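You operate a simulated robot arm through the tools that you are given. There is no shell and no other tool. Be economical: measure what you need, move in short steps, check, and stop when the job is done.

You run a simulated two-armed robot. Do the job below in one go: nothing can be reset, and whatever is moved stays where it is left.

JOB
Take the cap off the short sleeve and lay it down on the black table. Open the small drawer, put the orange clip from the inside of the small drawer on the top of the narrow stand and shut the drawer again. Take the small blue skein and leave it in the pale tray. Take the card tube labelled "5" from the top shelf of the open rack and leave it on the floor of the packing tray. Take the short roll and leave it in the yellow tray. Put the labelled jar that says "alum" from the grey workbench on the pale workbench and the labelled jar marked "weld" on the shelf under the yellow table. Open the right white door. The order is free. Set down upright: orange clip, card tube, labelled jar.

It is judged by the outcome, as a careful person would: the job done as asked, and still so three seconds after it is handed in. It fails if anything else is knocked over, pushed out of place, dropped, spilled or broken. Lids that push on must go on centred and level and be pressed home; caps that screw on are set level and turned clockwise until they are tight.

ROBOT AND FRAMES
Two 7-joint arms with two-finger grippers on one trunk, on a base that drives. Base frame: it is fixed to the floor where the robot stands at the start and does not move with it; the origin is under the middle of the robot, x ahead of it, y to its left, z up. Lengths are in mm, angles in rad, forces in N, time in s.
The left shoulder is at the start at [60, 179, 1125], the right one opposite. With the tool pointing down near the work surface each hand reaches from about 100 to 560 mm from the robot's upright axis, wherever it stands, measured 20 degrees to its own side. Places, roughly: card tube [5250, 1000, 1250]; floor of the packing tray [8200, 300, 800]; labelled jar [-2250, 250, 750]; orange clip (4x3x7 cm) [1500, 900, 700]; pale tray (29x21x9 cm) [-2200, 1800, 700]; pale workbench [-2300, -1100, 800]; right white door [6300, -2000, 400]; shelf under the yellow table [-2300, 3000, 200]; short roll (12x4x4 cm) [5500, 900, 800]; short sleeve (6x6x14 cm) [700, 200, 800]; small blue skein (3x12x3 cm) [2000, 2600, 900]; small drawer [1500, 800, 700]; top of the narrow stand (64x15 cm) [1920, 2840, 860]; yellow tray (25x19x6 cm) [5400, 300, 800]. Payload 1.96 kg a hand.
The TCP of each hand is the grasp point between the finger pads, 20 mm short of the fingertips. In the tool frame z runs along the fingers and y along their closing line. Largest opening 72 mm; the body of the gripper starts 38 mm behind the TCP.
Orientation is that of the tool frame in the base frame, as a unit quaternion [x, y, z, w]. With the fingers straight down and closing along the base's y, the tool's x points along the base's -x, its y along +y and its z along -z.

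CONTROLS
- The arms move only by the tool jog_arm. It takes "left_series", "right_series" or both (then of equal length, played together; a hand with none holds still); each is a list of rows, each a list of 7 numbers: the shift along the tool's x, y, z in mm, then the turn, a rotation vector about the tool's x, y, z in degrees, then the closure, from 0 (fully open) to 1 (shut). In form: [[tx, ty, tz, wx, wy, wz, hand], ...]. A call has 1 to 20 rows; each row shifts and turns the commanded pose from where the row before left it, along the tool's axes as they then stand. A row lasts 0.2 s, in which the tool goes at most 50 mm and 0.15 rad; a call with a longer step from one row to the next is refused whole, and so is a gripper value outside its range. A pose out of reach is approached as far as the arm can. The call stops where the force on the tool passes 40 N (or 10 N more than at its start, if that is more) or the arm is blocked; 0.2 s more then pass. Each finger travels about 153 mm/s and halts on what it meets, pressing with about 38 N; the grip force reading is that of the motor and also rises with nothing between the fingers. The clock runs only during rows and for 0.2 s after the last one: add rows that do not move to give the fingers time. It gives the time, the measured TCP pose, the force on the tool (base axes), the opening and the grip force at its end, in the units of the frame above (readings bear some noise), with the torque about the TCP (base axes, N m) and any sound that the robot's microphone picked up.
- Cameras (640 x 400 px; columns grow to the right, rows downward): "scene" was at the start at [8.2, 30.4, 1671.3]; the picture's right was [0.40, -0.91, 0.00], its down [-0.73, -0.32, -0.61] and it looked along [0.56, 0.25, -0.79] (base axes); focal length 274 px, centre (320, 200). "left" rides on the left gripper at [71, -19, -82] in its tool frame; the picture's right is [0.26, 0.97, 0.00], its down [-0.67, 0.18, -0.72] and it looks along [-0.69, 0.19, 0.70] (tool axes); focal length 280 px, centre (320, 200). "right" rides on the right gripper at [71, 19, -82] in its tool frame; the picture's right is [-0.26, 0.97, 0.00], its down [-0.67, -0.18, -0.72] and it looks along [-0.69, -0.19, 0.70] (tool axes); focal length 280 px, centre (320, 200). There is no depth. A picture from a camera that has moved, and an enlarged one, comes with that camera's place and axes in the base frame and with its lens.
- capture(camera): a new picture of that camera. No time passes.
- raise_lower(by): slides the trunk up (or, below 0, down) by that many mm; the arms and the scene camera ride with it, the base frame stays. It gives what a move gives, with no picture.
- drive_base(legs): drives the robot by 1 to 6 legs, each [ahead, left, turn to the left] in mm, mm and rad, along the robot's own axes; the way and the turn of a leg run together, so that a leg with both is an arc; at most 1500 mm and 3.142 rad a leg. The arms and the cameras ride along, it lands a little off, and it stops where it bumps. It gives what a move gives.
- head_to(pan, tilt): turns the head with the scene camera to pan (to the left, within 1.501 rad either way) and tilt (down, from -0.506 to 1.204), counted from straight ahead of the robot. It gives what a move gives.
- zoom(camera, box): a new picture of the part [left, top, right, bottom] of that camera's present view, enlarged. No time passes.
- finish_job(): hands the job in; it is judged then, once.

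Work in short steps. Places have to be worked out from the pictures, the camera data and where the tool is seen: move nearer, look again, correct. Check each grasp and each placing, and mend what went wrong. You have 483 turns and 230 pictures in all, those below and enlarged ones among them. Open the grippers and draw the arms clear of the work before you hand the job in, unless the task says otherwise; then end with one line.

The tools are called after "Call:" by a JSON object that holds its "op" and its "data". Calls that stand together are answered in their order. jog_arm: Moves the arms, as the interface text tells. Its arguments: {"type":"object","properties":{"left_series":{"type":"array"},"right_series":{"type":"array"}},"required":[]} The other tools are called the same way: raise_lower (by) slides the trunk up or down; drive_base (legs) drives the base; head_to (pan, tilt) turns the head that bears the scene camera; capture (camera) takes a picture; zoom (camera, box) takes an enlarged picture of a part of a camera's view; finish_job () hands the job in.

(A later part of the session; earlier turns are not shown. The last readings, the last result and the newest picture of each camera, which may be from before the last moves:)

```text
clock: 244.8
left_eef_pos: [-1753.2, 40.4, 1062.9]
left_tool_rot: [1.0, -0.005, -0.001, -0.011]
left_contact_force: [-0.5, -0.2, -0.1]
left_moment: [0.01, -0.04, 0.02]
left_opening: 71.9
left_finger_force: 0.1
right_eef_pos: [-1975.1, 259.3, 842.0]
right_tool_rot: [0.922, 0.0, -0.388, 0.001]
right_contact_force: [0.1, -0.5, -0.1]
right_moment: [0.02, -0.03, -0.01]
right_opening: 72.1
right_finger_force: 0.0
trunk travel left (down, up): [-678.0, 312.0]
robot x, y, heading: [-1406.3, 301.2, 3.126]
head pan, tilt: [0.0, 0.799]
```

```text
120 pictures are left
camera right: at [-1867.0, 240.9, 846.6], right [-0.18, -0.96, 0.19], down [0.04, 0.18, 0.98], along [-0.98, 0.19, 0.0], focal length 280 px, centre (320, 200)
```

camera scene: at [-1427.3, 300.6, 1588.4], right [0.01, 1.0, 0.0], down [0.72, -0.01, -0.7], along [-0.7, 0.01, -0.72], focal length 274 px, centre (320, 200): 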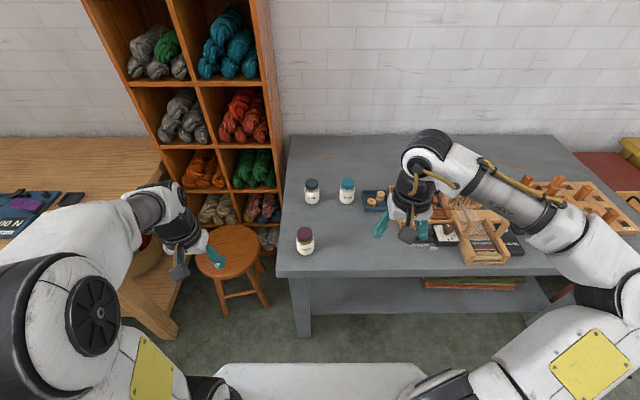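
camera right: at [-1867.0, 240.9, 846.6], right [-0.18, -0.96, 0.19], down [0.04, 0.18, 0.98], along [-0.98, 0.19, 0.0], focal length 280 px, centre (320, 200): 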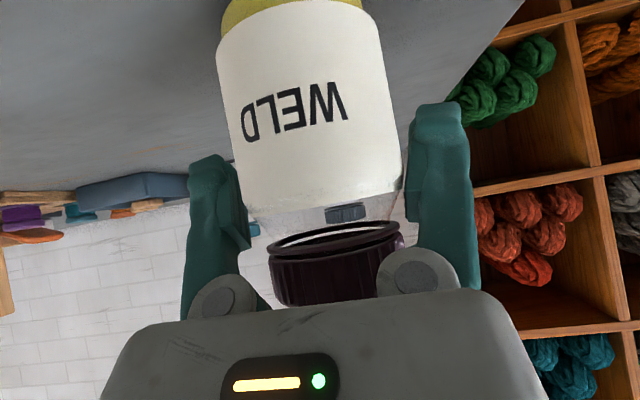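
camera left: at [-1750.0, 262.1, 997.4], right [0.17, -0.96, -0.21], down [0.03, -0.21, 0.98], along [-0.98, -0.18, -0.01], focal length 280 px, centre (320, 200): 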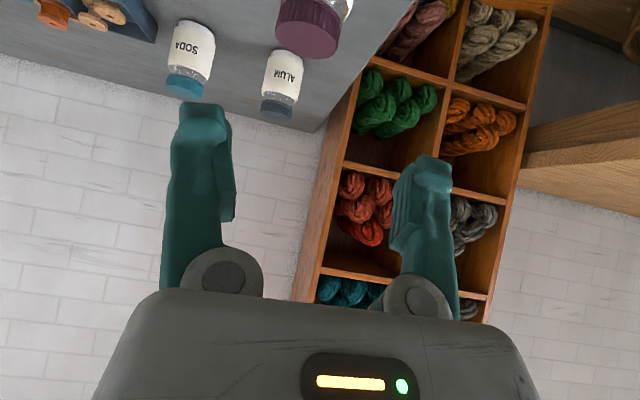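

The fingers straddle the jar body. I close and lift slightly.

Call:
{"op": "jog_arm", "data": {"right_series": [[0, 0, 0, 0, 0, 0, 0.3], [0, 0, 0, 0, 0, 0, 0.6], [0, 0, 0, 0, 0, 0, 1], [0, 0, 0, 0, 0, 0, 1]]}}

Call:
{"op": "jog_arm", "data": {"right_series": [[-7, 0, -7, 0, 0, 0, 1], [-14, 0, -14, 0, 0, 0, 1]]}}

Call:
{"op": "capture", "data": {"camera": "right"}}

```text
clock: 245.8
left_eef_pos: [-1753.4, 39.3, 1063.3]
left_tool_rot: [1.0, -0.006, -0.001, -0.012]
left_contact_force: [0.6, 0.4, 1.3]
left_moment: [0.0, 0.0, 0.03]
left_opening: 72.0
left_finger_force: 0.1
right_eef_pos: [-1975.2, 259.2, 841.4]
right_tool_rot: [0.922, 0.001, -0.388, 0.001]
right_contact_force: [0.1, 0.9, 1.9]
right_moment: [0.12, 0.02, 0.02]
right_opening: 61.2
right_finger_force: 37.9
trunk travel left (down, up): [-678.0, 312.0]
robot x, y, heading: [-1403.2, 300.2, 3.129]
head pan, tilt: [0.0, 0.799]
```

```text
clock: 246.4
left_eef_pos: [-1754.8, 41.0, 1062.5]
left_tool_rot: [1.0, -0.006, -0.002, -0.011]
left_contact_force: [0.0, -0.2, 0.5]
left_moment: [0.01, -0.01, 0.0]
left_opening: 72.1
left_finger_force: 0.0
right_eef_pos: [-1975.1, 258.0, 870.8]
right_tool_rot: [0.922, -0.001, -0.387, 0.001]
right_contact_force: [0.5, 0.3, -2.2]
right_moment: [-0.01, 0.0, 0.01]
right_opening: 61.4
right_finger_force: 37.9
trunk travel left (down, up): [-678.0, 312.0]
robot x, y, heading: [-1408.5, 305.4, 3.132]
head pan, tilt: [0.0, 0.799]
```

```text
119 pictures are left
camera right: at [-1866.5, 238.7, 875.8], right [-0.18, -0.96, 0.19], down [0.04, 0.18, 0.98], along [-0.98, 0.19, 0.0], focal length 280 px, centre (320, 200)
```

right: 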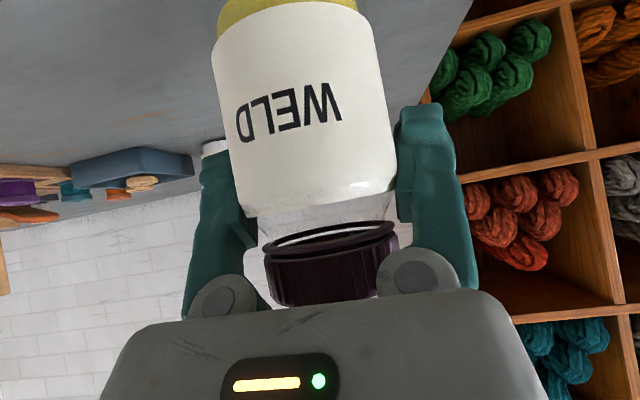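

WELD is held firmly (61 mm). I lift it, back off the bench and drive north to the yellow table's shelf near y 3000.

Call:
{"op": "jog_arm", "data": {"right_series": [[-28, 0, -28, 0, 0, 0, 1], [-28, 0, -28, 0, 0, 0, 1], [-28, 0, -28, 0, 0, 0, 1]]}}

Call:
{"op": "drive_base", "data": {"legs": [[-300, 0, 0], [0, -1400, 0], [0, -1300, 0]]}}

Call:
{"op": "head_to", "data": {"pan": 0, "tilt": 0.6}}

Call:
{"op": "capture", "data": {"camera": "scene"}}

```text
clock: 247.2
left_eef_pos: [-1754.8, 40.1, 1063.3]
left_tool_rot: [1.0, -0.005, -0.001, -0.012]
left_contact_force: [0.1, 0.4, 0.2]
left_moment: [-0.05, 0.01, 0.02]
left_opening: 71.8
left_finger_force: 0.0
right_eef_pos: [-1975.5, 258.0, 990.7]
right_tool_rot: [0.923, -0.001, -0.386, 0.0]
right_contact_force: [0.5, 0.7, -2.0]
right_moment: [0.01, 0.02, -0.01]
right_opening: 61.0
right_finger_force: 38.2
trunk travel left (down, up): [-678.0, 312.0]
robot x, y, heading: [-1409.0, 302.4, 3.128]
head pan, tilt: [0.0, 0.799]
```

```text
clock: 262.0
left_eef_pos: [-1461.2, 2749.3, 1063.1]
left_tool_rot: [1.0, -0.001, -0.001, -0.012]
left_contact_force: [0.2, -0.2, 0.1]
left_moment: [-0.02, 0.01, 0.01]
left_opening: 71.9
left_finger_force: 0.0
right_eef_pos: [-1684.0, 2962.7, 989.5]
right_tool_rot: [0.922, 0.003, -0.387, 0.002]
right_contact_force: [-0.1, 0.0, -2.6]
right_moment: [0.02, 0.02, 0.0]
right_opening: 60.0
right_finger_force: 37.3
trunk travel left (down, up): [-678.0, 312.0]
robot x, y, heading: [-1113.4, 3008.1, 3.135]
head pan, tilt: [0.0, 0.799]
```

```text
clock: 262.7
left_eef_pos: [-1462.0, 2747.5, 1062.8]
left_tool_rot: [1.0, -0.001, -0.001, -0.011]
left_contact_force: [-0.5, 0.5, 0.1]
left_moment: [0.02, -0.02, -0.01]
left_opening: 72.1
left_finger_force: 0.1
right_eef_pos: [-1684.6, 2963.6, 989.8]
right_tool_rot: [0.922, 0.004, -0.386, 0.003]
right_contact_force: [0.0, -0.4, -1.6]
right_moment: [-0.01, 0.02, 0.03]
right_opening: 60.3
right_finger_force: 38.3
trunk travel left (down, up): [-678.0, 312.0]
robot x, y, heading: [-1115.8, 3014.3, 3.142]
head pan, tilt: [0.0, 0.6]
```

```text
118 pictures are left
camera scene: at [-1144.7, 3011.4, 1605.2], right [0.0, 1.0, 0.0], down [0.57, 0.0, -0.82], along [-0.82, 0.0, -0.57], focal length 274 px, centre (320, 200)
```

scene: 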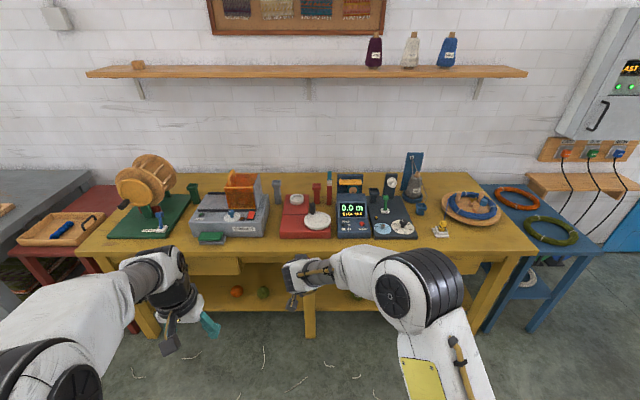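

The yellow table has a shelf beneath, with a middle leg near y 2960. I lower the trunk to look under it.

Call:
{"op": "raise_lower", "data": {"by": -550}}

Call:
{"op": "head_to", "data": {"pan": -0.1, "tilt": 0.5}}

Call:
{"op": "capture", "data": {"camera": "scene"}}

```text
refused: -550 is not a number from -400 to 400
```

```text
clock: 263.4
left_eef_pos: [-1460.8, 2749.3, 1063.4]
left_tool_rot: [1.0, -0.001, -0.001, -0.011]
left_contact_force: [-0.2, 0.2, -0.2]
left_moment: [0.0, 0.02, 0.0]
left_opening: 72.1
left_finger_force: 0.0
right_eef_pos: [-1684.0, 2962.5, 991.0]
right_tool_rot: [0.922, 0.003, -0.387, 0.002]
right_contact_force: [0.3, 0.6, -1.8]
right_moment: [0.0, -0.02, 0.02]
right_opening: 60.2
right_finger_force: 38.0
trunk travel left (down, up): [-678.0, 312.0]
robot x, y, heading: [-1120.6, 3009.8, 3.141]
head pan, tilt: [-0.099, 0.499]
```

```text
117 pictures are left
camera scene: at [-1146.9, 3020.4, 1614.3], right [0.1, 0.99, 0.0], down [0.48, -0.05, -0.88], along [-0.87, 0.09, -0.48], focal length 274 px, centre (320, 200)
```

scene: 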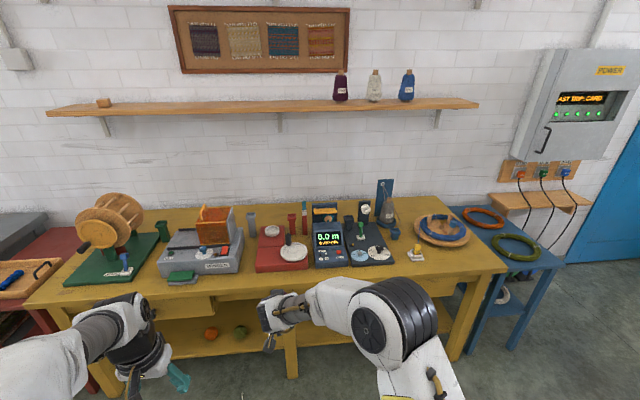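

Call:
{"op": "raise_lower", "data": {"by": -390}}

Call:
{"op": "raise_lower", "data": {"by": -180}}

Call:
{"op": "capture", "data": {"camera": "scene"}}

Call:
{"op": "capture", "data": {"camera": "left"}}

```text
clock: 267.1
left_eef_pos: [-1461.0, 2747.5, 673.2]
left_tool_rot: [1.0, -0.001, -0.001, -0.011]
left_contact_force: [1.2, -0.4, 0.1]
left_moment: [-0.02, 0.0, -0.02]
left_opening: 72.2
left_finger_force: 0.0
right_eef_pos: [-1684.8, 2963.5, 600.0]
right_tool_rot: [0.922, 0.003, -0.386, 0.002]
right_contact_force: [0.8, 0.1, -1.8]
right_moment: [-0.01, 0.01, 0.02]
right_opening: 60.3
right_finger_force: 38.3
trunk travel left (down, up): [-288.0, 702.0]
robot x, y, heading: [-1116.3, 3014.7, 3.134]
head pan, tilt: [-0.099, 0.499]
```

```text
clock: 269.1
left_eef_pos: [-1460.3, 2747.6, 494.0]
left_tool_rot: [1.0, 0.0, -0.001, -0.012]
left_contact_force: [0.0, 0.2, -0.1]
left_moment: [0.0, 0.02, 0.0]
left_opening: 72.0
left_finger_force: 0.1
right_eef_pos: [-1684.2, 2963.0, 419.5]
right_tool_rot: [0.922, 0.004, -0.387, 0.002]
right_contact_force: [0.4, -0.3, -1.8]
right_moment: [0.01, 0.04, 0.0]
right_opening: 60.0
right_finger_force: 38.4
trunk travel left (down, up): [-108.0, 882.0]
robot x, y, heading: [-1115.1, 3010.6, 3.138]
head pan, tilt: [-0.099, 0.499]
```

```text
116 pictures are left
camera scene: at [-1146.6, 3020.5, 1044.4], right [0.1, 0.99, 0.0], down [0.48, -0.05, -0.88], along [-0.87, 0.09, -0.48], focal length 274 px, centre (320, 200)
```

scene: 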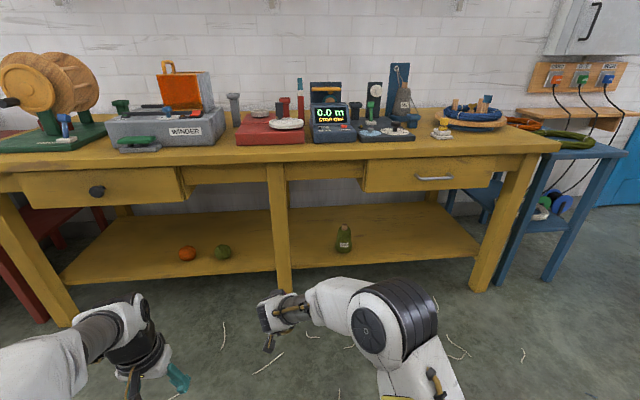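

```text
115 pictures are left
camera left: at [-1390.6, 2765.9, 573.7], right [0.26, -0.97, -0.02], down [-0.67, -0.2, 0.71], along [-0.69, -0.17, -0.7], focal length 280 px, centre (320, 200)
```

left: 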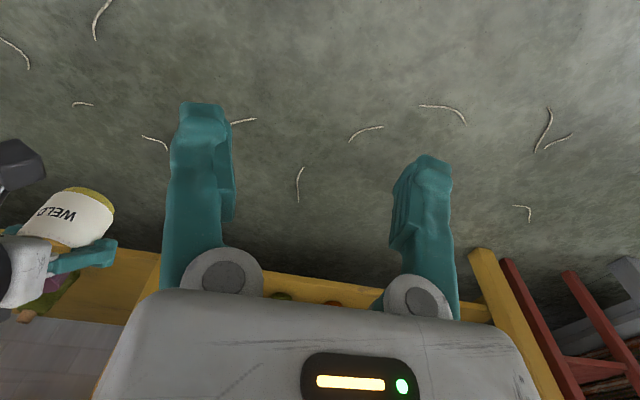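

The right bay of the shelf is free beside a gourd at y≈3245. I align with y≈3400, lower the trunk a bit more, and drive the jar in under the table.

Call:
{"op": "raise_lower", "data": {"by": -60}}

Call:
{"op": "drive_base", "data": {"legs": [[0, -440, 0], [250, 0, 0]]}}

Call:
{"op": "head_to", "data": {"pan": 0, "tilt": 0.6}}

Call:
{"op": "capture", "data": {"camera": "scene"}}

Call:
{"op": "capture", "data": {"camera": "right"}}

```text
clock: 270.1
left_eef_pos: [-1461.1, 2747.8, 433.1]
left_tool_rot: [1.0, -0.001, -0.001, -0.012]
left_contact_force: [0.8, -0.2, -0.3]
left_moment: [0.0, 0.02, 0.05]
left_opening: 71.9
left_finger_force: 0.0
right_eef_pos: [-1684.8, 2962.6, 359.9]
right_tool_rot: [0.922, 0.003, -0.388, 0.002]
right_contact_force: [0.6, 0.8, -2.2]
right_moment: [0.02, 0.03, -0.01]
right_opening: 59.9
right_finger_force: 38.5
trunk travel left (down, up): [-48.0, 942.0]
robot x, y, heading: [-1117.3, 3010.3, 3.135]
head pan, tilt: [-0.099, 0.499]
```

```text
clock: 274.2
left_eef_pos: [-1710.8, 3190.6, 433.2]
left_tool_rot: [1.0, -0.002, -0.001, -0.012]
left_contact_force: [-0.5, -0.3, -0.4]
left_moment: [0.03, 0.01, 0.0]
left_opening: 72.0
left_finger_force: 0.1
right_eef_pos: [-1933.6, 3407.0, 359.7]
right_tool_rot: [0.922, 0.002, -0.387, 0.001]
right_contact_force: [0.4, 0.9, -2.2]
right_moment: [-0.03, -0.01, 0.01]
right_opening: 59.4
right_finger_force: 38.1
trunk travel left (down, up): [-48.0, 942.0]
robot x, y, heading: [-1366.1, 3453.7, 3.134]
head pan, tilt: [-0.099, 0.499]
```

```text
clock: 274.9
left_eef_pos: [-1710.6, 3191.2, 433.8]
left_tool_rot: [1.0, -0.002, -0.001, -0.011]
left_contact_force: [-0.8, -0.3, -0.7]
left_moment: [0.0, 0.02, 0.01]
left_opening: 71.9
left_finger_force: 0.1
right_eef_pos: [-1933.8, 3407.3, 359.5]
right_tool_rot: [0.923, 0.002, -0.385, 0.001]
right_contact_force: [-0.1, -0.9, -1.9]
right_moment: [0.04, -0.04, -0.01]
right_opening: 59.6
right_finger_force: 37.7
trunk travel left (down, up): [-48.0, 942.0]
robot x, y, heading: [-1359.9, 3453.2, 3.133]
head pan, tilt: [0.0, 0.6]
```

```text
114 pictures are left
camera scene: at [-1393.9, 3453.6, 975.3], right [0.01, 1.0, 0.0], down [0.56, 0.0, -0.83], along [-0.83, 0.01, -0.56], focal length 274 px, centre (320, 200)
```

scene: 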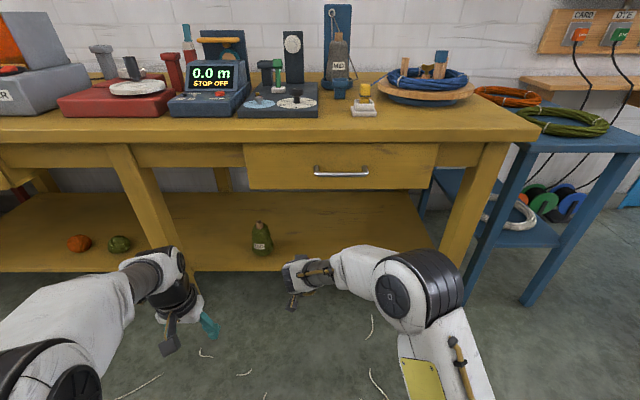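

```text
113 pictures are left
camera right: at [-1825.9, 3387.9, 365.0], right [-0.18, -0.97, 0.19], down [0.04, 0.18, 0.98], along [-0.98, 0.18, 0.0], focal length 280 px, centre (320, 200)
```

right: 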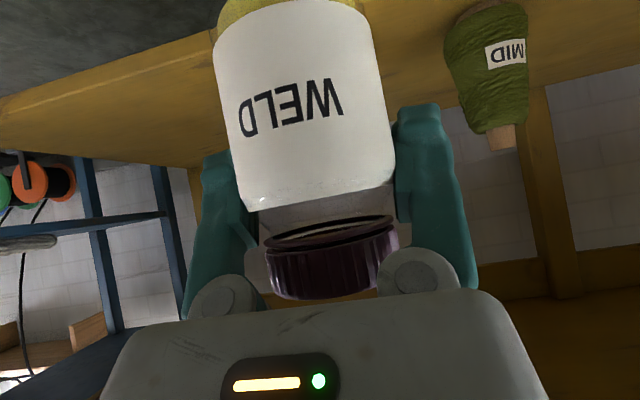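

The way is clear. I drive the jar in over the shelf and look at the clearance.

Call:
{"op": "drive_base", "data": {"legs": [[190, 0, 0]]}}

Call:
{"op": "capture", "data": {"camera": "scene"}}

Call:
{"op": "capture", "data": {"camera": "left"}}

```text
clock: 276.5
left_eef_pos: [-1900.0, 3190.8, 432.2]
left_tool_rot: [1.0, -0.001, 0.0, -0.012]
left_contact_force: [0.1, 0.1, -0.2]
left_moment: [0.02, 0.02, 0.01]
left_opening: 72.4
left_finger_force: 0.0
right_eef_pos: [-2125.2, 3405.4, 359.4]
right_tool_rot: [0.922, 0.004, -0.387, 0.002]
right_contact_force: [0.4, -0.3, -1.8]
right_moment: [-0.01, 0.0, 0.01]
right_opening: 59.5
right_finger_force: 38.0
trunk travel left (down, up): [-48.0, 942.0]
robot x, y, heading: [-1555.7, 3452.7, 3.139]
head pan, tilt: [0.0, 0.6]
```

```text
112 pictures are left
camera scene: at [-1583.8, 3454.5, 975.3], right [0.0, 1.0, 0.0], down [0.57, 0.0, -0.82], along [-0.82, 0.0, -0.57], focal length 274 px, centre (320, 200)
```

scene: 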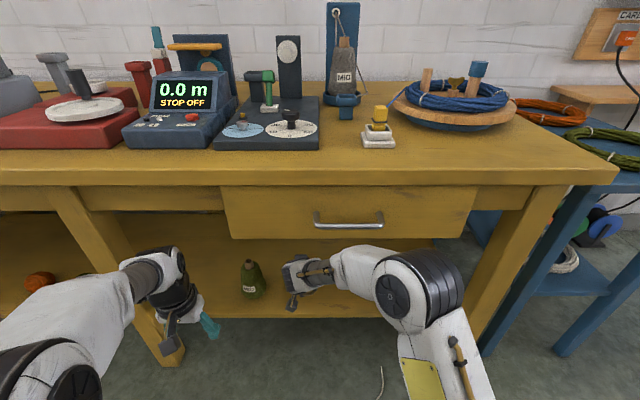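

```text
111 pictures are left
camera left: at [-1829.8, 3208.8, 513.6], right [0.26, -0.97, -0.02], down [-0.67, -0.2, 0.71], along [-0.69, -0.17, -0.7], focal length 280 px, centre (320, 200)
```

left: 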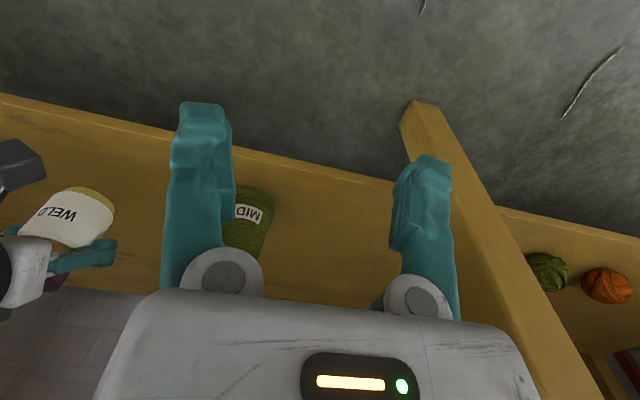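

The jar is over the shelf. I lower with the trunk, then with small arm steps until contact.

Call:
{"op": "raise_lower", "data": {"by": -46}}

Call:
{"op": "jog_arm", "data": {"right_series": [[3.5, 0, 3.5, 0, 0, 0, 1], [3.5, 0, 3.5, 0, 0, 0, 1], [3.5, 0, 3.5, 0, 0, 0, 1], [2.1, 0, 2.1, 0, 0, 0, 1], [2.1, 0, 2.1, 0, 0, 0, 1], [2.1, 0, 2.1, 0, 0, 0, 1], [2.1, 0, 2.1, 0, 0, 0, 1], [2.1, 0, 2.1, 0, 0, 0, 1], [2.1, 0, 2.1, 0, 0, 0, 1], [2.1, 0, 2.1, 0, 0, 0, 1]]}}

Call:
{"op": "capture", "data": {"camera": "right"}}

```text
clock: 277.3
left_eef_pos: [-1900.2, 3190.4, 387.9]
left_tool_rot: [1.0, -0.002, -0.001, -0.011]
left_contact_force: [-0.6, -0.6, -0.3]
left_moment: [-0.01, -0.03, 0.0]
left_opening: 71.9
left_finger_force: 0.1
right_eef_pos: [-2124.6, 3406.6, 313.8]
right_tool_rot: [0.922, 0.004, -0.386, 0.002]
right_contact_force: [0.4, 0.1, -2.1]
right_moment: [-0.01, 0.03, 0.02]
right_opening: 59.4
right_finger_force: 38.0
trunk travel left (down, up): [-2.0, 988.0]
robot x, y, heading: [-1557.7, 3452.0, 3.135]
head pan, tilt: [0.0, 0.6]
```

```text
clock: 279.5
left_eef_pos: [-1901.2, 3191.3, 387.6]
left_tool_rot: [1.0, -0.001, 0.0, -0.011]
left_contact_force: [0.7, 0.5, -0.4]
left_moment: [0.0, 0.02, 0.01]
left_opening: 72.1
left_finger_force: 0.0
right_eef_pos: [-2122.6, 3404.4, 279.3]
right_tool_rot: [0.922, 0.003, -0.387, 0.002]
right_contact_force: [-0.1, 0.4, -2.7]
right_moment: [0.0, 0.0, 0.0]
right_opening: 59.3
right_finger_force: 37.7
trunk travel left (down, up): [-2.0, 988.0]
robot x, y, heading: [-1552.8, 3455.4, 3.141]
head pan, tilt: [0.0, 0.6]
```

```text
110 pictures are left
camera right: at [-2015.6, 3386.3, 283.6], right [-0.17, -0.97, 0.19], down [0.04, 0.18, 0.98], along [-0.98, 0.18, 0.0], focal length 280 px, centre (320, 200)
```

right: 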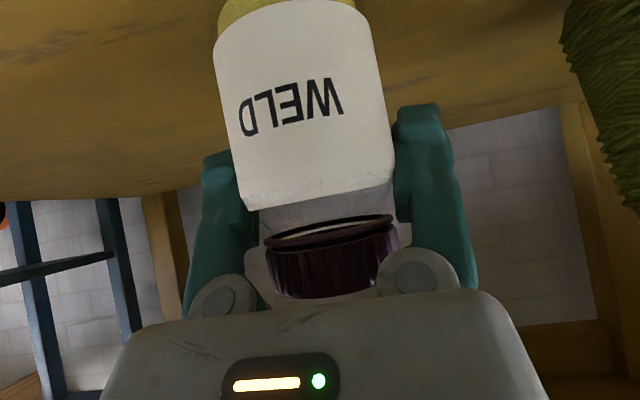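

Call:
{"op": "jog_arm", "data": {"right_series": [[2.1, 0, 2.1, 0, 0, 0, 1], [2.1, 0, 2.1, 0, 0, 0, 1], [2.1, 0, 2.1, 0, 0, 0, 1], [2.1, 0, 2.1, 0, 0, 0, 1], [2.1, 0, 2.1, 0, 0, 0, 1], [2.1, 0, 2.1, 0, 0, 0, 1], [2.1, 0, 2.1, 0, 0, 0, 1], [2.1, 0, 2.1, 0, 0, 0, 1]]}}

```text
clock: 281.2
left_eef_pos: [-1900.1, 3190.9, 388.8]
left_tool_rot: [1.0, -0.001, -0.002, -0.011]
left_contact_force: [0.1, -0.4, 0.2]
left_moment: [0.01, 0.0, 0.02]
left_opening: 71.9
left_finger_force: 0.1
right_eef_pos: [-2125.0, 3403.7, 262.6]
right_tool_rot: [0.92, 0.003, -0.393, 0.003]
right_contact_force: [1.0, 0.4, 19.3]
right_moment: [-0.22, -0.57, 0.02]
right_opening: 59.3
right_finger_force: 38.0
trunk travel left (down, up): [-2.0, 988.0]
robot x, y, heading: [-1555.8, 3457.8, 3.135]
head pan, tilt: [0.0, 0.6]
stopped in row 8 (right hand): the force on the tool passed its limit at 42 N (the readings are from after the stop); the commanded pose is now the measured one
```

The jar touches the shelf at TCP 263. I ease off, release and back out along the tool axis.

Call:
{"op": "jog_arm", "data": {"right_series": [[-0.7, 0, -0.7, 0, 0, 0, 0.8], [0, 0, 0, 0, 0, 0, 0.3], [0, 0, 0, 0, 0, 0, 0], [0, 0, -15, 0, 0, 0, 0], [0, 0, -25, 0, 0, 0, 0], [0, 0, -30, 0, 0, 0, 0], [0, 0, -30, 0, 0, 0, 0]]}}

Call:
{"op": "capture", "data": {"camera": "right"}}

```text
clock: 282.8
left_eef_pos: [-1899.8, 3191.3, 387.5]
left_tool_rot: [1.0, -0.001, -0.001, -0.011]
left_contact_force: [0.0, 0.7, -0.1]
left_moment: [0.03, 0.01, -0.01]
left_opening: 71.7
left_finger_force: 0.0
right_eef_pos: [-2052.4, 3404.4, 332.1]
right_tool_rot: [0.921, 0.003, -0.39, 0.002]
right_contact_force: [0.9, -0.3, 0.8]
right_moment: [0.01, 0.0, 0.01]
right_opening: 71.9
right_finger_force: 0.1
trunk travel left (down, up): [-2.0, 988.0]
robot x, y, heading: [-1553.4, 3459.2, 3.137]
head pan, tilt: [0.0, 0.6]
```

```text
109 pictures are left
camera right: at [-1944.2, 3385.6, 335.6], right [-0.17, -0.97, 0.19], down [0.04, 0.19, 0.98], along [-0.98, 0.18, 0.01], focal length 280 px, centre (320, 200)
```

right: 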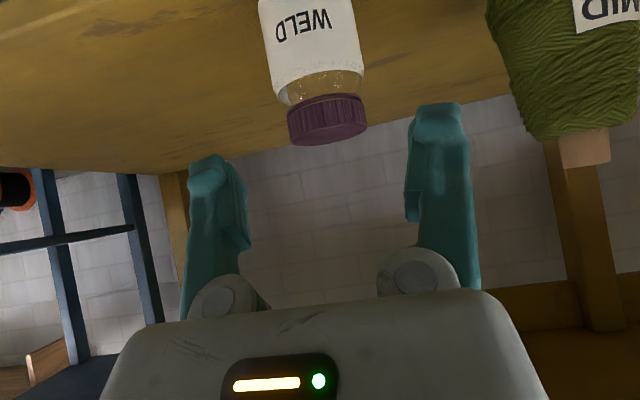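

WELD stands upright on the shelf. I back off, raise the trunk and return to the grey bench for ALUM.

Call:
{"op": "drive_base", "data": {"legs": [[-350, 0, 0]]}}

Call:
{"op": "raise_lower", "data": {"by": 390}}

Call:
{"op": "raise_lower", "data": {"by": 286}}

Call:
{"op": "drive_base", "data": {"legs": [[0, 1500, 0], [0, 1500, 0], [0, 137, 0]]}}

Call:
{"op": "head_to", "data": {"pan": 0, "tilt": 0.7}}

Call:
{"op": "capture", "data": {"camera": "scene"}}

```text
clock: 285.1
left_eef_pos: [-1537.5, 3187.4, 386.7]
left_tool_rot: [1.0, 0.003, -0.001, -0.011]
left_contact_force: [0.2, -0.8, 0.0]
left_moment: [-0.01, -0.01, 0.01]
left_opening: 71.8
left_finger_force: 0.1
right_eef_pos: [-1691.2, 3399.5, 329.9]
right_tool_rot: [0.921, 0.008, -0.39, 0.005]
right_contact_force: [0.5, -0.1, 0.2]
right_moment: [0.05, 0.03, 0.02]
right_opening: 72.0
right_finger_force: 0.1
trunk travel left (down, up): [-2.0, 988.0]
robot x, y, heading: [-1195.8, 3455.6, -3.132]
head pan, tilt: [0.0, 0.6]
```

```text
clock: 288.8
left_eef_pos: [-1537.7, 3188.1, 778.5]
left_tool_rot: [1.0, 0.003, 0.0, -0.012]
left_contact_force: [-0.2, 0.6, -0.2]
left_moment: [0.01, -0.01, 0.01]
left_opening: 72.1
left_finger_force: 0.1
right_eef_pos: [-1692.3, 3399.5, 722.1]
right_tool_rot: [0.921, 0.008, -0.389, 0.005]
right_contact_force: [-0.2, 0.0, 0.0]
right_moment: [-0.01, 0.03, 0.0]
right_opening: 72.1
right_finger_force: 0.1
trunk travel left (down, up): [-392.0, 598.0]
robot x, y, heading: [-1195.6, 3452.5, -3.137]
head pan, tilt: [0.0, 0.6]
```

```text
clock: 291.7
left_eef_pos: [-1538.8, 3188.3, 1064.1]
left_tool_rot: [1.0, 0.003, -0.001, -0.011]
left_contact_force: [0.5, 0.2, -0.5]
left_moment: [-0.02, -0.01, -0.05]
left_opening: 71.8
left_finger_force: 0.0
right_eef_pos: [-1692.8, 3399.9, 1005.9]
right_tool_rot: [0.921, 0.008, -0.39, 0.005]
right_contact_force: [0.4, -0.3, 0.8]
right_moment: [0.01, 0.0, 0.0]
right_opening: 72.3
right_finger_force: 0.1
trunk travel left (down, up): [-678.0, 312.0]
robot x, y, heading: [-1194.3, 3453.6, -3.135]
head pan, tilt: [0.0, 0.6]
```

```text
clock: 306.9
left_eef_pos: [-1605.5, 111.1, 1064.0]
left_tool_rot: [1.0, -0.008, 0.0, -0.012]
left_contact_force: [-0.8, 0.3, -0.9]
left_moment: [0.0, -0.02, 0.03]
left_opening: 72.1
left_finger_force: 0.1
right_eef_pos: [-1755.5, 327.2, 1007.3]
right_tool_rot: [0.921, -0.004, -0.39, 0.0]
right_contact_force: [0.0, -0.7, 0.7]
right_moment: [-0.01, 0.04, -0.03]
right_opening: 72.0
right_finger_force: 0.1
trunk travel left (down, up): [-678.0, 312.0]
robot x, y, heading: [-1256.9, 366.4, 3.121]
head pan, tilt: [0.0, 0.6]
```

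```text
clock: 307.5
left_eef_pos: [-1606.3, 109.9, 1063.7]
left_tool_rot: [1.0, -0.008, -0.001, -0.012]
left_contact_force: [-0.9, 0.0, 0.2]
left_moment: [0.03, -0.01, 0.01]
left_opening: 72.2
left_finger_force: 0.1
right_eef_pos: [-1755.5, 325.7, 1006.7]
right_tool_rot: [0.921, -0.005, -0.39, -0.002]
right_contact_force: [-0.7, -0.6, -0.2]
right_moment: [0.03, 0.01, 0.02]
right_opening: 72.0
right_finger_force: 0.0
trunk travel left (down, up): [-678.0, 312.0]
robot x, y, heading: [-1255.7, 369.7, 3.123]
head pan, tilt: [0.0, 0.7]
```

```text
108 pictures are left
camera scene: at [-1281.7, 368.5, 1596.7], right [0.02, 1.0, 0.0], down [0.64, -0.01, -0.77], along [-0.77, 0.02, -0.64], focal length 274 px, centre (320, 200)
```

scene: 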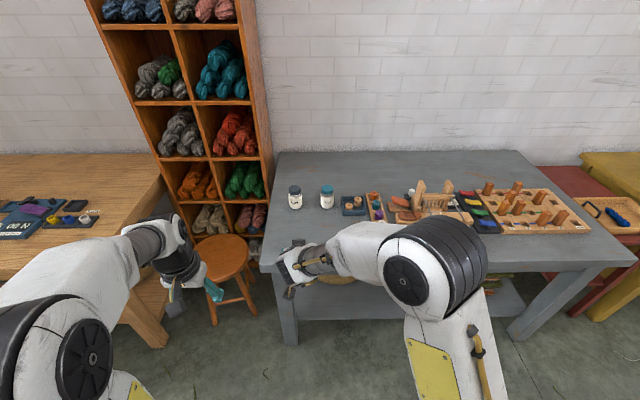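

Call:
{"op": "drive_base", "data": {"legs": [[333, 50, 0.018]]}}

Call:
{"op": "capture", "data": {"camera": "right"}}

Call:
{"op": "capture", "data": {"camera": "scene"}}

```text
clock: 309.7
left_eef_pos: [-1930.2, 56.2, 1063.4]
left_tool_rot: [1.0, 0.002, -0.001, -0.011]
left_contact_force: [-0.5, 0.2, -0.6]
left_moment: [-0.02, -0.02, 0.0]
left_opening: 72.1
left_finger_force: 0.0
right_eef_pos: [-2083.3, 268.4, 1006.7]
right_tool_rot: [0.921, 0.004, -0.389, 0.003]
right_contact_force: [-0.2, 0.6, -0.1]
right_moment: [-0.01, -0.01, 0.01]
right_opening: 72.0
right_finger_force: 0.0
trunk travel left (down, up): [-678.0, 312.0]
robot x, y, heading: [-1583.2, 319.5, -3.14]
head pan, tilt: [0.0, 0.7]
```

```text
107 pictures are left
camera right: at [-1975.0, 251.1, 1011.6], right [-0.17, -0.97, 0.19], down [0.04, 0.19, 0.98], along [-0.98, 0.18, 0.01], focal length 280 px, centre (320, 200)
```

right: 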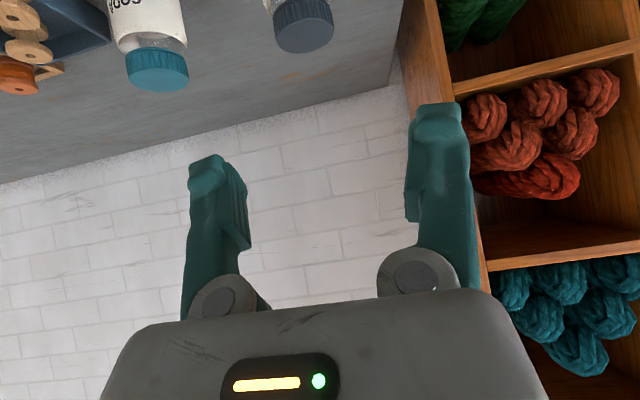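

```text
106 pictures are left
camera scene: at [-1611.0, 321.4, 1596.7], right [0.0, 1.0, 0.0], down [0.64, 0.0, -0.76], along [-0.76, 0.0, -0.64], focal length 274 px, centre (320, 200)
```

scene: 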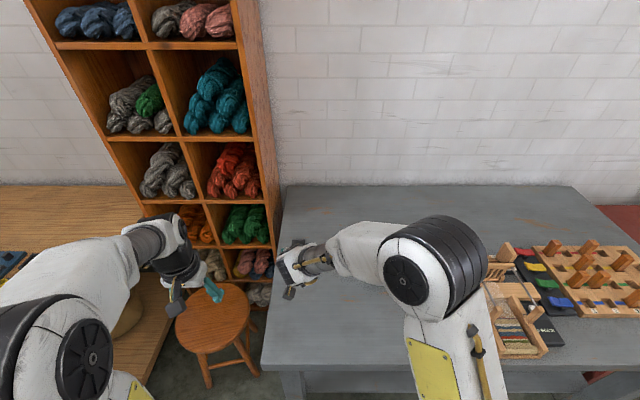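

ALUM's lid is at about [-2205, 280]. I go to a pre-grasp with the same relative approach that worked for WELD.

Call:
{"op": "jog_arm", "data": {"right_series": [[11, -3.9, 40, 0, 0, 0, 0], [11, -3.9, 40, 0, 0, 0, 0], [11, -3.9, 40, 0, 0, 0, 0]]}}

Call:
{"op": "capture", "data": {"camera": "right"}}

```text
clock: 310.5
left_eef_pos: [-1930.1, 55.1, 1063.3]
left_tool_rot: [1.0, 0.001, -0.001, -0.012]
left_contact_force: [0.1, 0.0, 0.9]
left_moment: [0.01, -0.01, 0.01]
left_opening: 72.1
left_finger_force: 0.0
right_eef_pos: [-2146.6, 279.8, 897.5]
right_tool_rot: [0.921, 0.006, -0.39, 0.004]
right_contact_force: [-0.4, 0.3, 0.5]
right_moment: [0.02, -0.01, 0.0]
right_opening: 71.9
right_finger_force: 0.1
trunk travel left (down, up): [-678.0, 312.0]
robot x, y, heading: [-1582.0, 322.8, -3.141]
head pan, tilt: [0.0, 0.7]
```

```text
105 pictures are left
camera right: at [-2038.1, 261.3, 901.9], right [-0.17, -0.97, 0.19], down [0.04, 0.19, 0.98], along [-0.98, 0.18, 0.01], focal length 280 px, centre (320, 200)
```

right: 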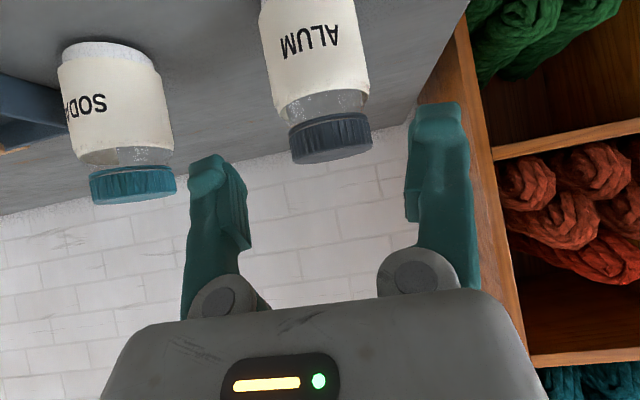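

Call:
{"op": "jog_arm", "data": {"right_series": [[0, 2, 26, 0, 0, 0, 0], [0, 0, 27, 0, 0, 0, 0], [0, 0, 25, 0, 0, 0, 0]]}}

Call:
{"op": "capture", "data": {"camera": "right"}}

```text
clock: 311.3
left_eef_pos: [-1929.8, 57.2, 1062.3]
left_tool_rot: [1.0, 0.001, -0.001, -0.011]
left_contact_force: [0.1, -0.2, -1.2]
left_moment: [0.01, -0.03, 0.01]
left_opening: 72.1
left_finger_force: 0.1
right_eef_pos: [-2203.8, 276.9, 842.6]
right_tool_rot: [0.92, 0.005, -0.391, 0.003]
right_contact_force: [-0.2, 0.1, -0.6]
right_moment: [0.01, -0.02, -0.02]
right_opening: 72.1
right_finger_force: 0.1
trunk travel left (down, up): [-678.0, 312.0]
robot x, y, heading: [-1586.8, 322.6, -3.143]
head pan, tilt: [0.0, 0.7]
```

```text
104 pictures are left
camera right: at [-2095.1, 259.1, 847.6], right [-0.17, -0.97, 0.19], down [0.04, 0.19, 0.98], along [-0.98, 0.18, 0.01], focal length 280 px, centre (320, 200)
```

right: 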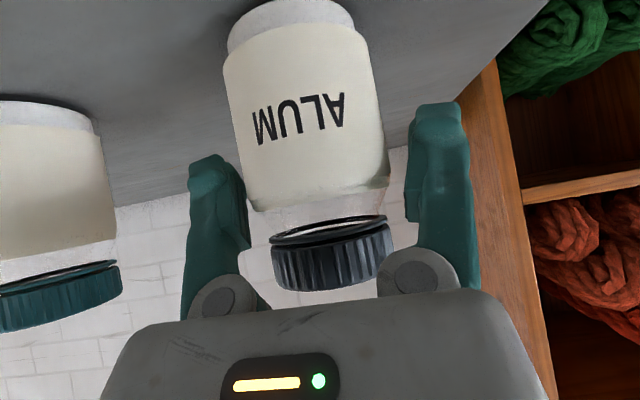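

Call:
{"op": "jog_arm", "data": {"right_series": [[-4.2, 0, 4.3, 0, 0, 0, 0], [0, 0, 0, 0, 0, 0, 0.3], [0, 0, 0, 0, 0, 0, 0.6], [0, 0, 0, 0, 0, 0, 1], [0, 0, 0, 0, 0, 0, 1], [-7, 0, -7, 0, 0, 0, 1], [-14, 0, -14, 0, 0, 0, 1]]}}

Call:
{"op": "capture", "data": {"camera": "right"}}

```text
clock: 312.9
left_eef_pos: [-1929.5, 57.3, 1065.0]
left_tool_rot: [1.0, 0.001, -0.001, -0.01]
left_contact_force: [0.2, -0.1, -0.2]
left_moment: [-0.03, -0.02, 0.0]
left_opening: 72.0
left_finger_force: 0.1
right_eef_pos: [-2208.3, 276.3, 876.0]
right_tool_rot: [0.921, 0.005, -0.39, 0.004]
right_contact_force: [0.4, -0.4, -1.7]
right_moment: [-0.02, 0.02, 0.04]
right_opening: 57.9
right_finger_force: 37.2
trunk travel left (down, up): [-678.0, 312.0]
robot x, y, heading: [-1586.7, 320.7, -3.144]
head pan, tilt: [0.0, 0.7]
```

```text
103 pictures are left
camera right: at [-2100.2, 258.7, 880.3], right [-0.17, -0.97, 0.19], down [0.04, 0.19, 0.98], along [-0.98, 0.18, 0.01], focal length 280 px, centre (320, 200)
```

right: 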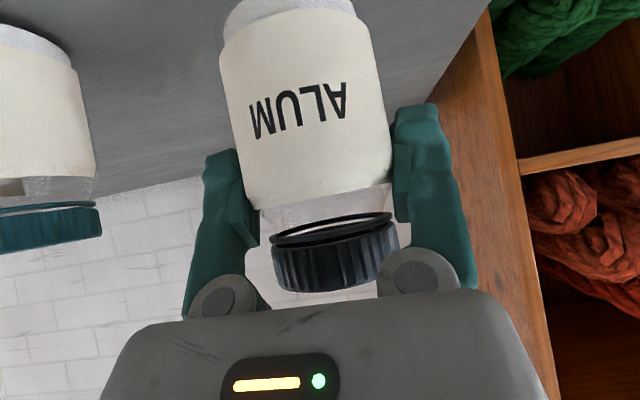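

ALUM is held. I lift it, back away and drive south to the pale workbench.

Call:
{"op": "jog_arm", "data": {"right_series": [[-28, 0, -28, 0, 0, 0, 1], [-28, 0, -28, 0, 0, 0, 1], [-28, 0, -28, 0, 0, 0, 1]]}}

Call:
{"op": "drive_base", "data": {"legs": [[-350, 0, 0], [0, 1350, 0]]}}

Call:
{"op": "head_to", "data": {"pan": 0, "tilt": 0.65}}

Call:
{"op": "capture", "data": {"camera": "scene"}}

```text
clock: 313.7
left_eef_pos: [-1928.8, 56.6, 1064.2]
left_tool_rot: [1.0, 0.002, -0.002, -0.012]
left_contact_force: [0.6, 0.5, -1.4]
left_moment: [-0.01, 0.03, -0.01]
left_opening: 71.9
left_finger_force: 0.1
right_eef_pos: [-2205.9, 280.1, 994.2]
right_tool_rot: [0.921, 0.006, -0.39, 0.004]
right_contact_force: [0.6, -0.4, -1.7]
right_moment: [0.02, 0.02, 0.01]
right_opening: 57.7
right_finger_force: 38.0
trunk travel left (down, up): [-678.0, 312.0]
robot x, y, heading: [-1586.0, 323.0, -3.137]
head pan, tilt: [0.0, 0.7]
```

```text
clock: 322.3
left_eef_pos: [-1618.2, -1288.6, 1062.5]
left_tool_rot: [1.0, -0.011, -0.001, -0.012]
left_contact_force: [-0.1, -1.2, -0.5]
left_moment: [-0.02, -0.02, 0.02]
left_opening: 71.9
left_finger_force: 0.1
right_eef_pos: [-1889.2, -1058.9, 993.3]
right_tool_rot: [0.921, -0.007, -0.39, -0.002]
right_contact_force: [-0.2, 0.3, -2.4]
right_moment: [-0.01, 0.03, -0.03]
right_opening: 57.8
right_finger_force: 37.8
trunk travel left (down, up): [-678.0, 312.0]
robot x, y, heading: [-1267.1, -1032.0, 3.118]
head pan, tilt: [0.0, 0.7]
```

```text
clock: 322.9
left_eef_pos: [-1617.1, -1288.0, 1063.3]
left_tool_rot: [1.0, -0.012, -0.002, -0.013]
left_contact_force: [-0.4, 0.1, -0.2]
left_moment: [0.02, 0.02, -0.02]
left_opening: 72.0
left_finger_force: 0.0
right_eef_pos: [-1889.7, -1058.7, 993.5]
right_tool_rot: [0.921, -0.006, -0.39, -0.001]
right_contact_force: [-0.8, -0.1, -2.4]
right_moment: [0.01, -0.02, 0.01]
right_opening: 57.4
right_finger_force: 37.9
trunk travel left (down, up): [-678.0, 312.0]
robot x, y, heading: [-1265.6, -1032.8, 3.116]
head pan, tilt: [0.0, 0.649]
```

```text
102 pictures are left
camera scene: at [-1294.6, -1032.0, 1601.0], right [0.02, 1.0, 0.0], down [0.6, -0.01, -0.8], along [-0.8, 0.02, -0.61], focal length 274 px, centre (320, 200)
```

scene: 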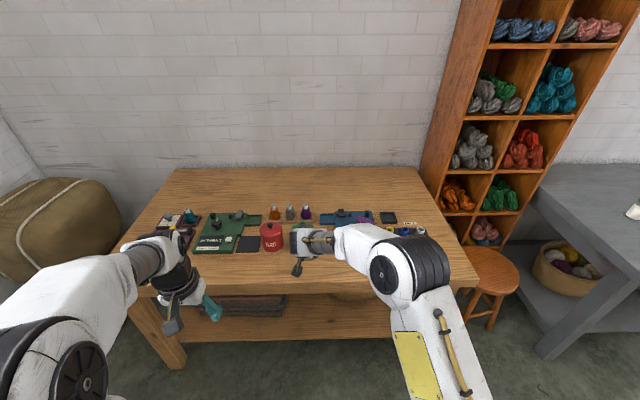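

The bench has items mid-depth, and its front strip looks free. I check what the right camera sees under the jar.

Call:
{"op": "capture", "data": {"camera": "right"}}

Call:
{"op": "capture", "data": {"camera": "left"}}

```text
101 pictures are left
camera right: at [-1782.0, -1079.9, 998.3], right [-0.2, -0.96, 0.19], down [0.05, 0.18, 0.98], along [-0.98, 0.2, 0.01], focal length 280 px, centre (320, 200)
```

right: 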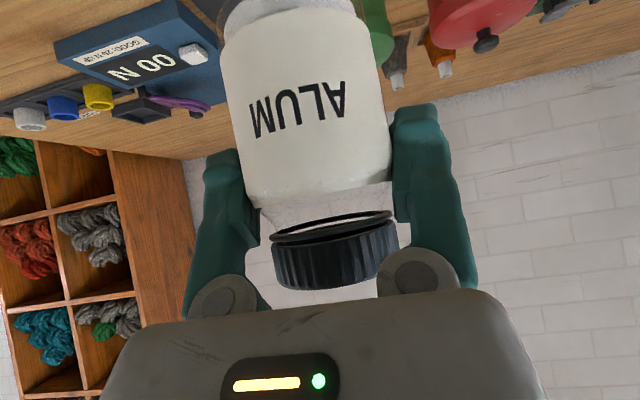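

```text
100 pictures are left
camera left: at [-1547.3, -1272.4, 1143.6], right [0.24, -0.97, -0.02], down [-0.68, -0.18, 0.71], along [-0.7, -0.16, -0.7], focal length 280 px, centre (320, 200)
```

left: 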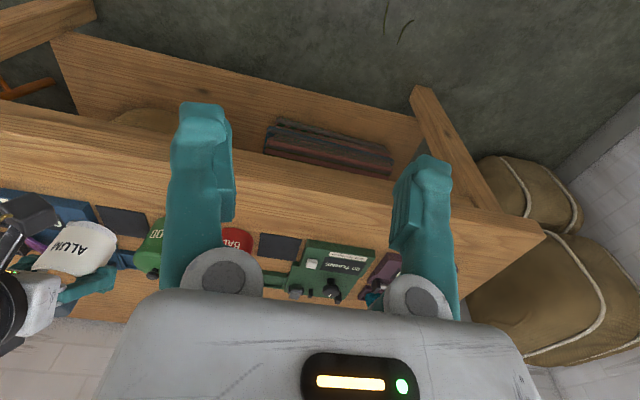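

The front strip from x≈-1880 to -2020 is free. I drive 45 mm ahead and lower ALUM at about [-1935, -1060].

Call:
{"op": "drive_base", "data": {"legs": [[46, 0, 0]]}}

Call:
{"op": "jog_arm", "data": {"right_series": [[27, 0, 26, 0, 0, 0, 1], [27, 0, 26, 0, 0, 0, 1], [20, 0, 19, 0, 0, 0, 1]]}}

Call:
{"op": "capture", "data": {"camera": "right"}}

Call:
{"op": "capture", "data": {"camera": "left"}}

```text
clock: 323.9
left_eef_pos: [-1663.4, -1287.4, 1063.3]
left_tool_rot: [1.0, -0.012, -0.001, -0.011]
left_contact_force: [-0.3, 0.2, 0.0]
left_moment: [0.02, -0.01, 0.02]
left_opening: 72.1
left_finger_force: 0.1
right_eef_pos: [-1935.5, -1057.7, 994.1]
right_tool_rot: [0.921, -0.007, -0.389, -0.002]
right_contact_force: [-0.2, -1.1, -1.7]
right_moment: [-0.01, -0.01, 0.0]
right_opening: 57.6
right_finger_force: 38.5
trunk travel left (down, up): [-678.0, 312.0]
robot x, y, heading: [-1313.0, -1035.7, 3.12]
head pan, tilt: [0.0, 0.649]
```

```text
clock: 324.6
left_eef_pos: [-1663.9, -1287.6, 1063.8]
left_tool_rot: [1.0, -0.011, 0.0, -0.011]
left_contact_force: [0.2, -0.8, 0.6]
left_moment: [-0.01, -0.01, 0.0]
left_opening: 72.0
left_finger_force: 0.1
right_eef_pos: [-1935.7, -1059.1, 893.0]
right_tool_rot: [0.921, -0.006, -0.39, 0.0]
right_contact_force: [-0.1, 0.3, -3.0]
right_moment: [0.01, 0.0, -0.02]
right_opening: 57.4
right_finger_force: 38.2
trunk travel left (down, up): [-678.0, 312.0]
robot x, y, heading: [-1312.2, -1032.7, 3.119]
head pan, tilt: [0.0, 0.649]
```

```text
99 pictures are left
camera right: at [-1827.8, -1080.3, 897.7], right [-0.19, -0.96, 0.19], down [0.05, 0.19, 0.98], along [-0.98, 0.2, 0.01], focal length 280 px, centre (320, 200)
```

right: 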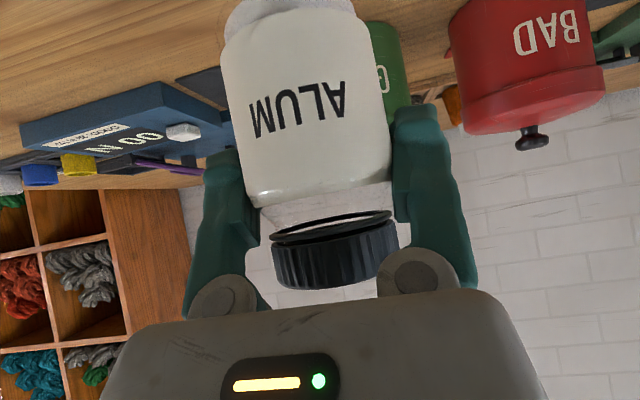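

```text
98 pictures are left
camera left: at [-1593.0, -1271.3, 1143.7], right [0.24, -0.97, -0.02], down [-0.68, -0.18, 0.71], along [-0.7, -0.16, -0.7], focal length 280 px, centre (320, 200)
```

left: 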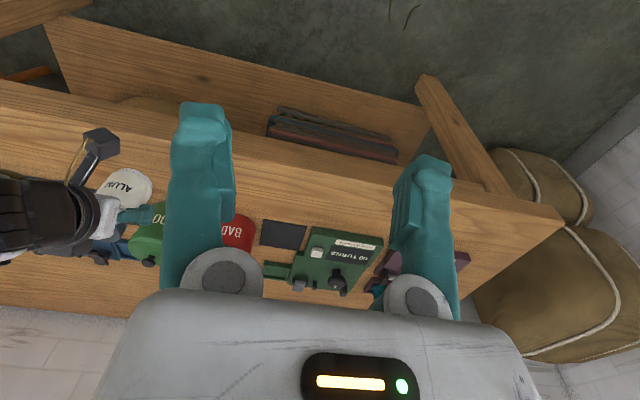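

Call:
{"op": "jog_arm", "data": {"right_series": [[2.1, 0, 2.1, 0, 0, 0, 1], [2.1, 0, 2.1, 0, 0, 0, 1], [2.1, 0, 2.1, 0, 0, 0, 1], [2.1, 0, 2.1, 0, 0, 0, 1], [2.1, 0, 2.1, 0, 0, 0, 1], [2.1, 0, 2.1, 0, 0, 0, 1], [2.1, 0, 2.1, 0, 0, 0, 1], [2.1, 0, 2.1, 0, 0, 0, 1], [2.1, 0, 2.1, 0, 0, 0, 1], [2.1, 0, 2.1, 0, 0, 0, 1], [2.1, 0, 2.1, 0, 0, 0, 1], [2.1, 0, 2.1, 0, 0, 0, 1], [2.1, 0, 2.1, 0, 0, 0, 1], [2.1, 0, 2.1, 0, 0, 0, 1]]}}

```text
clock: 327.6
left_eef_pos: [-1663.9, -1288.5, 1063.3]
left_tool_rot: [1.0, -0.011, -0.001, -0.012]
left_contact_force: [0.7, 0.3, -0.1]
left_moment: [-0.03, -0.02, -0.03]
left_opening: 72.1
left_finger_force: 0.1
right_eef_pos: [-1935.0, -1058.7, 850.6]
right_tool_rot: [0.921, -0.006, -0.39, -0.001]
right_contact_force: [-0.3, -0.2, -2.1]
right_moment: [0.0, -0.03, -0.01]
right_opening: 57.2
right_finger_force: 38.3
trunk travel left (down, up): [-678.0, 312.0]
robot x, y, heading: [-1311.0, -1031.3, 3.119]
head pan, tilt: [0.0, 0.649]
```

Call:
{"op": "jog_arm", "data": {"right_series": [[2.1, 0, 2.1, 0, 0, 0, 1], [2.1, 0, 2.1, 0, 0, 0, 1], [2.1, 0, 2.1, 0, 0, 0, 1], [2.1, 0, 2.1, 0, 0, 0, 1], [2.1, 0, 2.1, 0, 0, 0, 1], [2.1, 0, 2.1, 0, 0, 0, 1], [2.1, 0, 2.1, 0, 0, 0, 1], [2.1, 0, 2.1, 0, 0, 0, 1]]}}

Call:
{"op": "capture", "data": {"camera": "right"}}

```text
clock: 328.8
left_eef_pos: [-1662.7, -1287.2, 1064.0]
left_tool_rot: [1.0, -0.012, -0.001, -0.011]
left_contact_force: [-0.3, -0.2, -0.1]
left_moment: [0.02, 0.01, -0.01]
left_opening: 72.2
left_finger_force: 0.1
right_eef_pos: [-1940.5, -1058.4, 844.1]
right_tool_rot: [0.917, -0.008, -0.399, -0.001]
right_contact_force: [1.0, -0.4, 21.0]
right_moment: [-0.22, -0.42, 0.05]
right_opening: 57.9
right_finger_force: 38.2
trunk travel left (down, up): [-678.0, 312.0]
robot x, y, heading: [-1314.3, -1034.6, 3.113]
head pan, tilt: [0.0, 0.649]
stopped in row 5 (right hand): the force on the tool passed its limit at 43 N (the readings are from after the stop); the commanded pose is now the measured one
```

```text
97 pictures are left
camera right: at [-1832.3, -1079.8, 847.2], right [-0.19, -0.96, 0.19], down [0.07, 0.19, 0.98], along [-0.98, 0.2, 0.03], focal length 280 px, centre (320, 200)
```

right: 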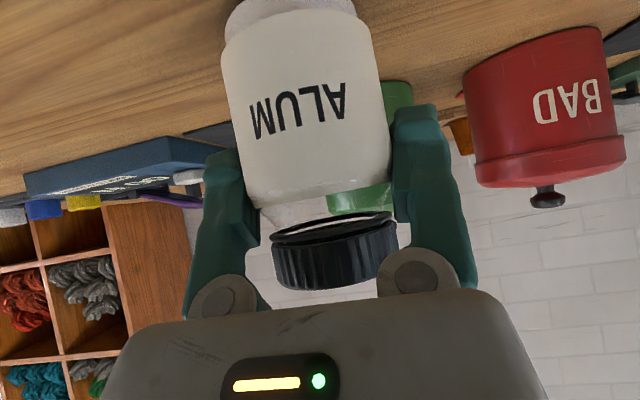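

Contact is made at TCP 844. I release and withdraw along the tool axis.

Call:
{"op": "jog_arm", "data": {"right_series": [[-1, 0, -1, 0, 0, 0, 0.8], [0, 0, 0, 0, 0, 0, 0.3], [0, 0, 0, 0, 0, 0, 0], [0, 0, -15, 0, 0, 0, 0], [0, 0, -25, 0, 0, 0, 0], [0, 0, -35, 0, 0, 0, 0], [0, 0, -40, 0, 0, 0, 0], [0, 0, -40, 0, 0, 0, 0]]}}

Call:
{"op": "capture", "data": {"camera": "right"}}

```text
clock: 330.6
left_eef_pos: [-1661.9, -1286.9, 1064.7]
left_tool_rot: [1.0, -0.011, -0.002, -0.01]
left_contact_force: [-0.4, -0.1, -0.3]
left_moment: [0.01, 0.0, 0.03]
left_opening: 71.9
left_finger_force: 0.1
right_eef_pos: [-1826.4, -1057.3, 947.7]
right_tool_rot: [0.918, -0.009, -0.396, -0.003]
right_contact_force: [-0.1, -0.2, 0.4]
right_moment: [0.0, 0.01, 0.05]
right_opening: 71.8
right_finger_force: 0.1
trunk travel left (down, up): [-678.0, 312.0]
robot x, y, heading: [-1316.1, -1029.6, 3.117]
head pan, tilt: [0.0, 0.649]
```

```text
96 pictures are left
camera right: at [-1717.6, -1078.8, 950.3], right [-0.2, -0.96, 0.19], down [0.06, 0.18, 0.98], along [-0.98, 0.2, 0.02], focal length 280 px, centre (320, 200)
```

right: 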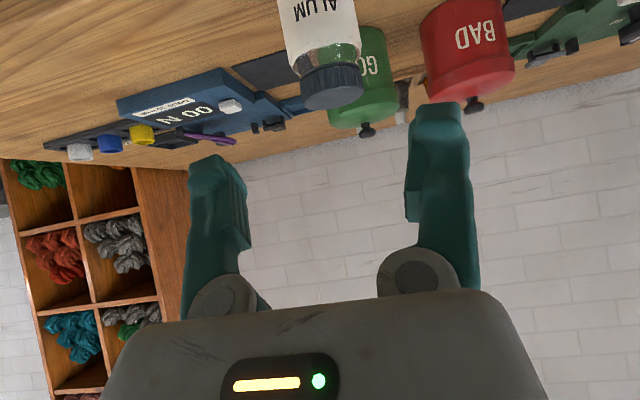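

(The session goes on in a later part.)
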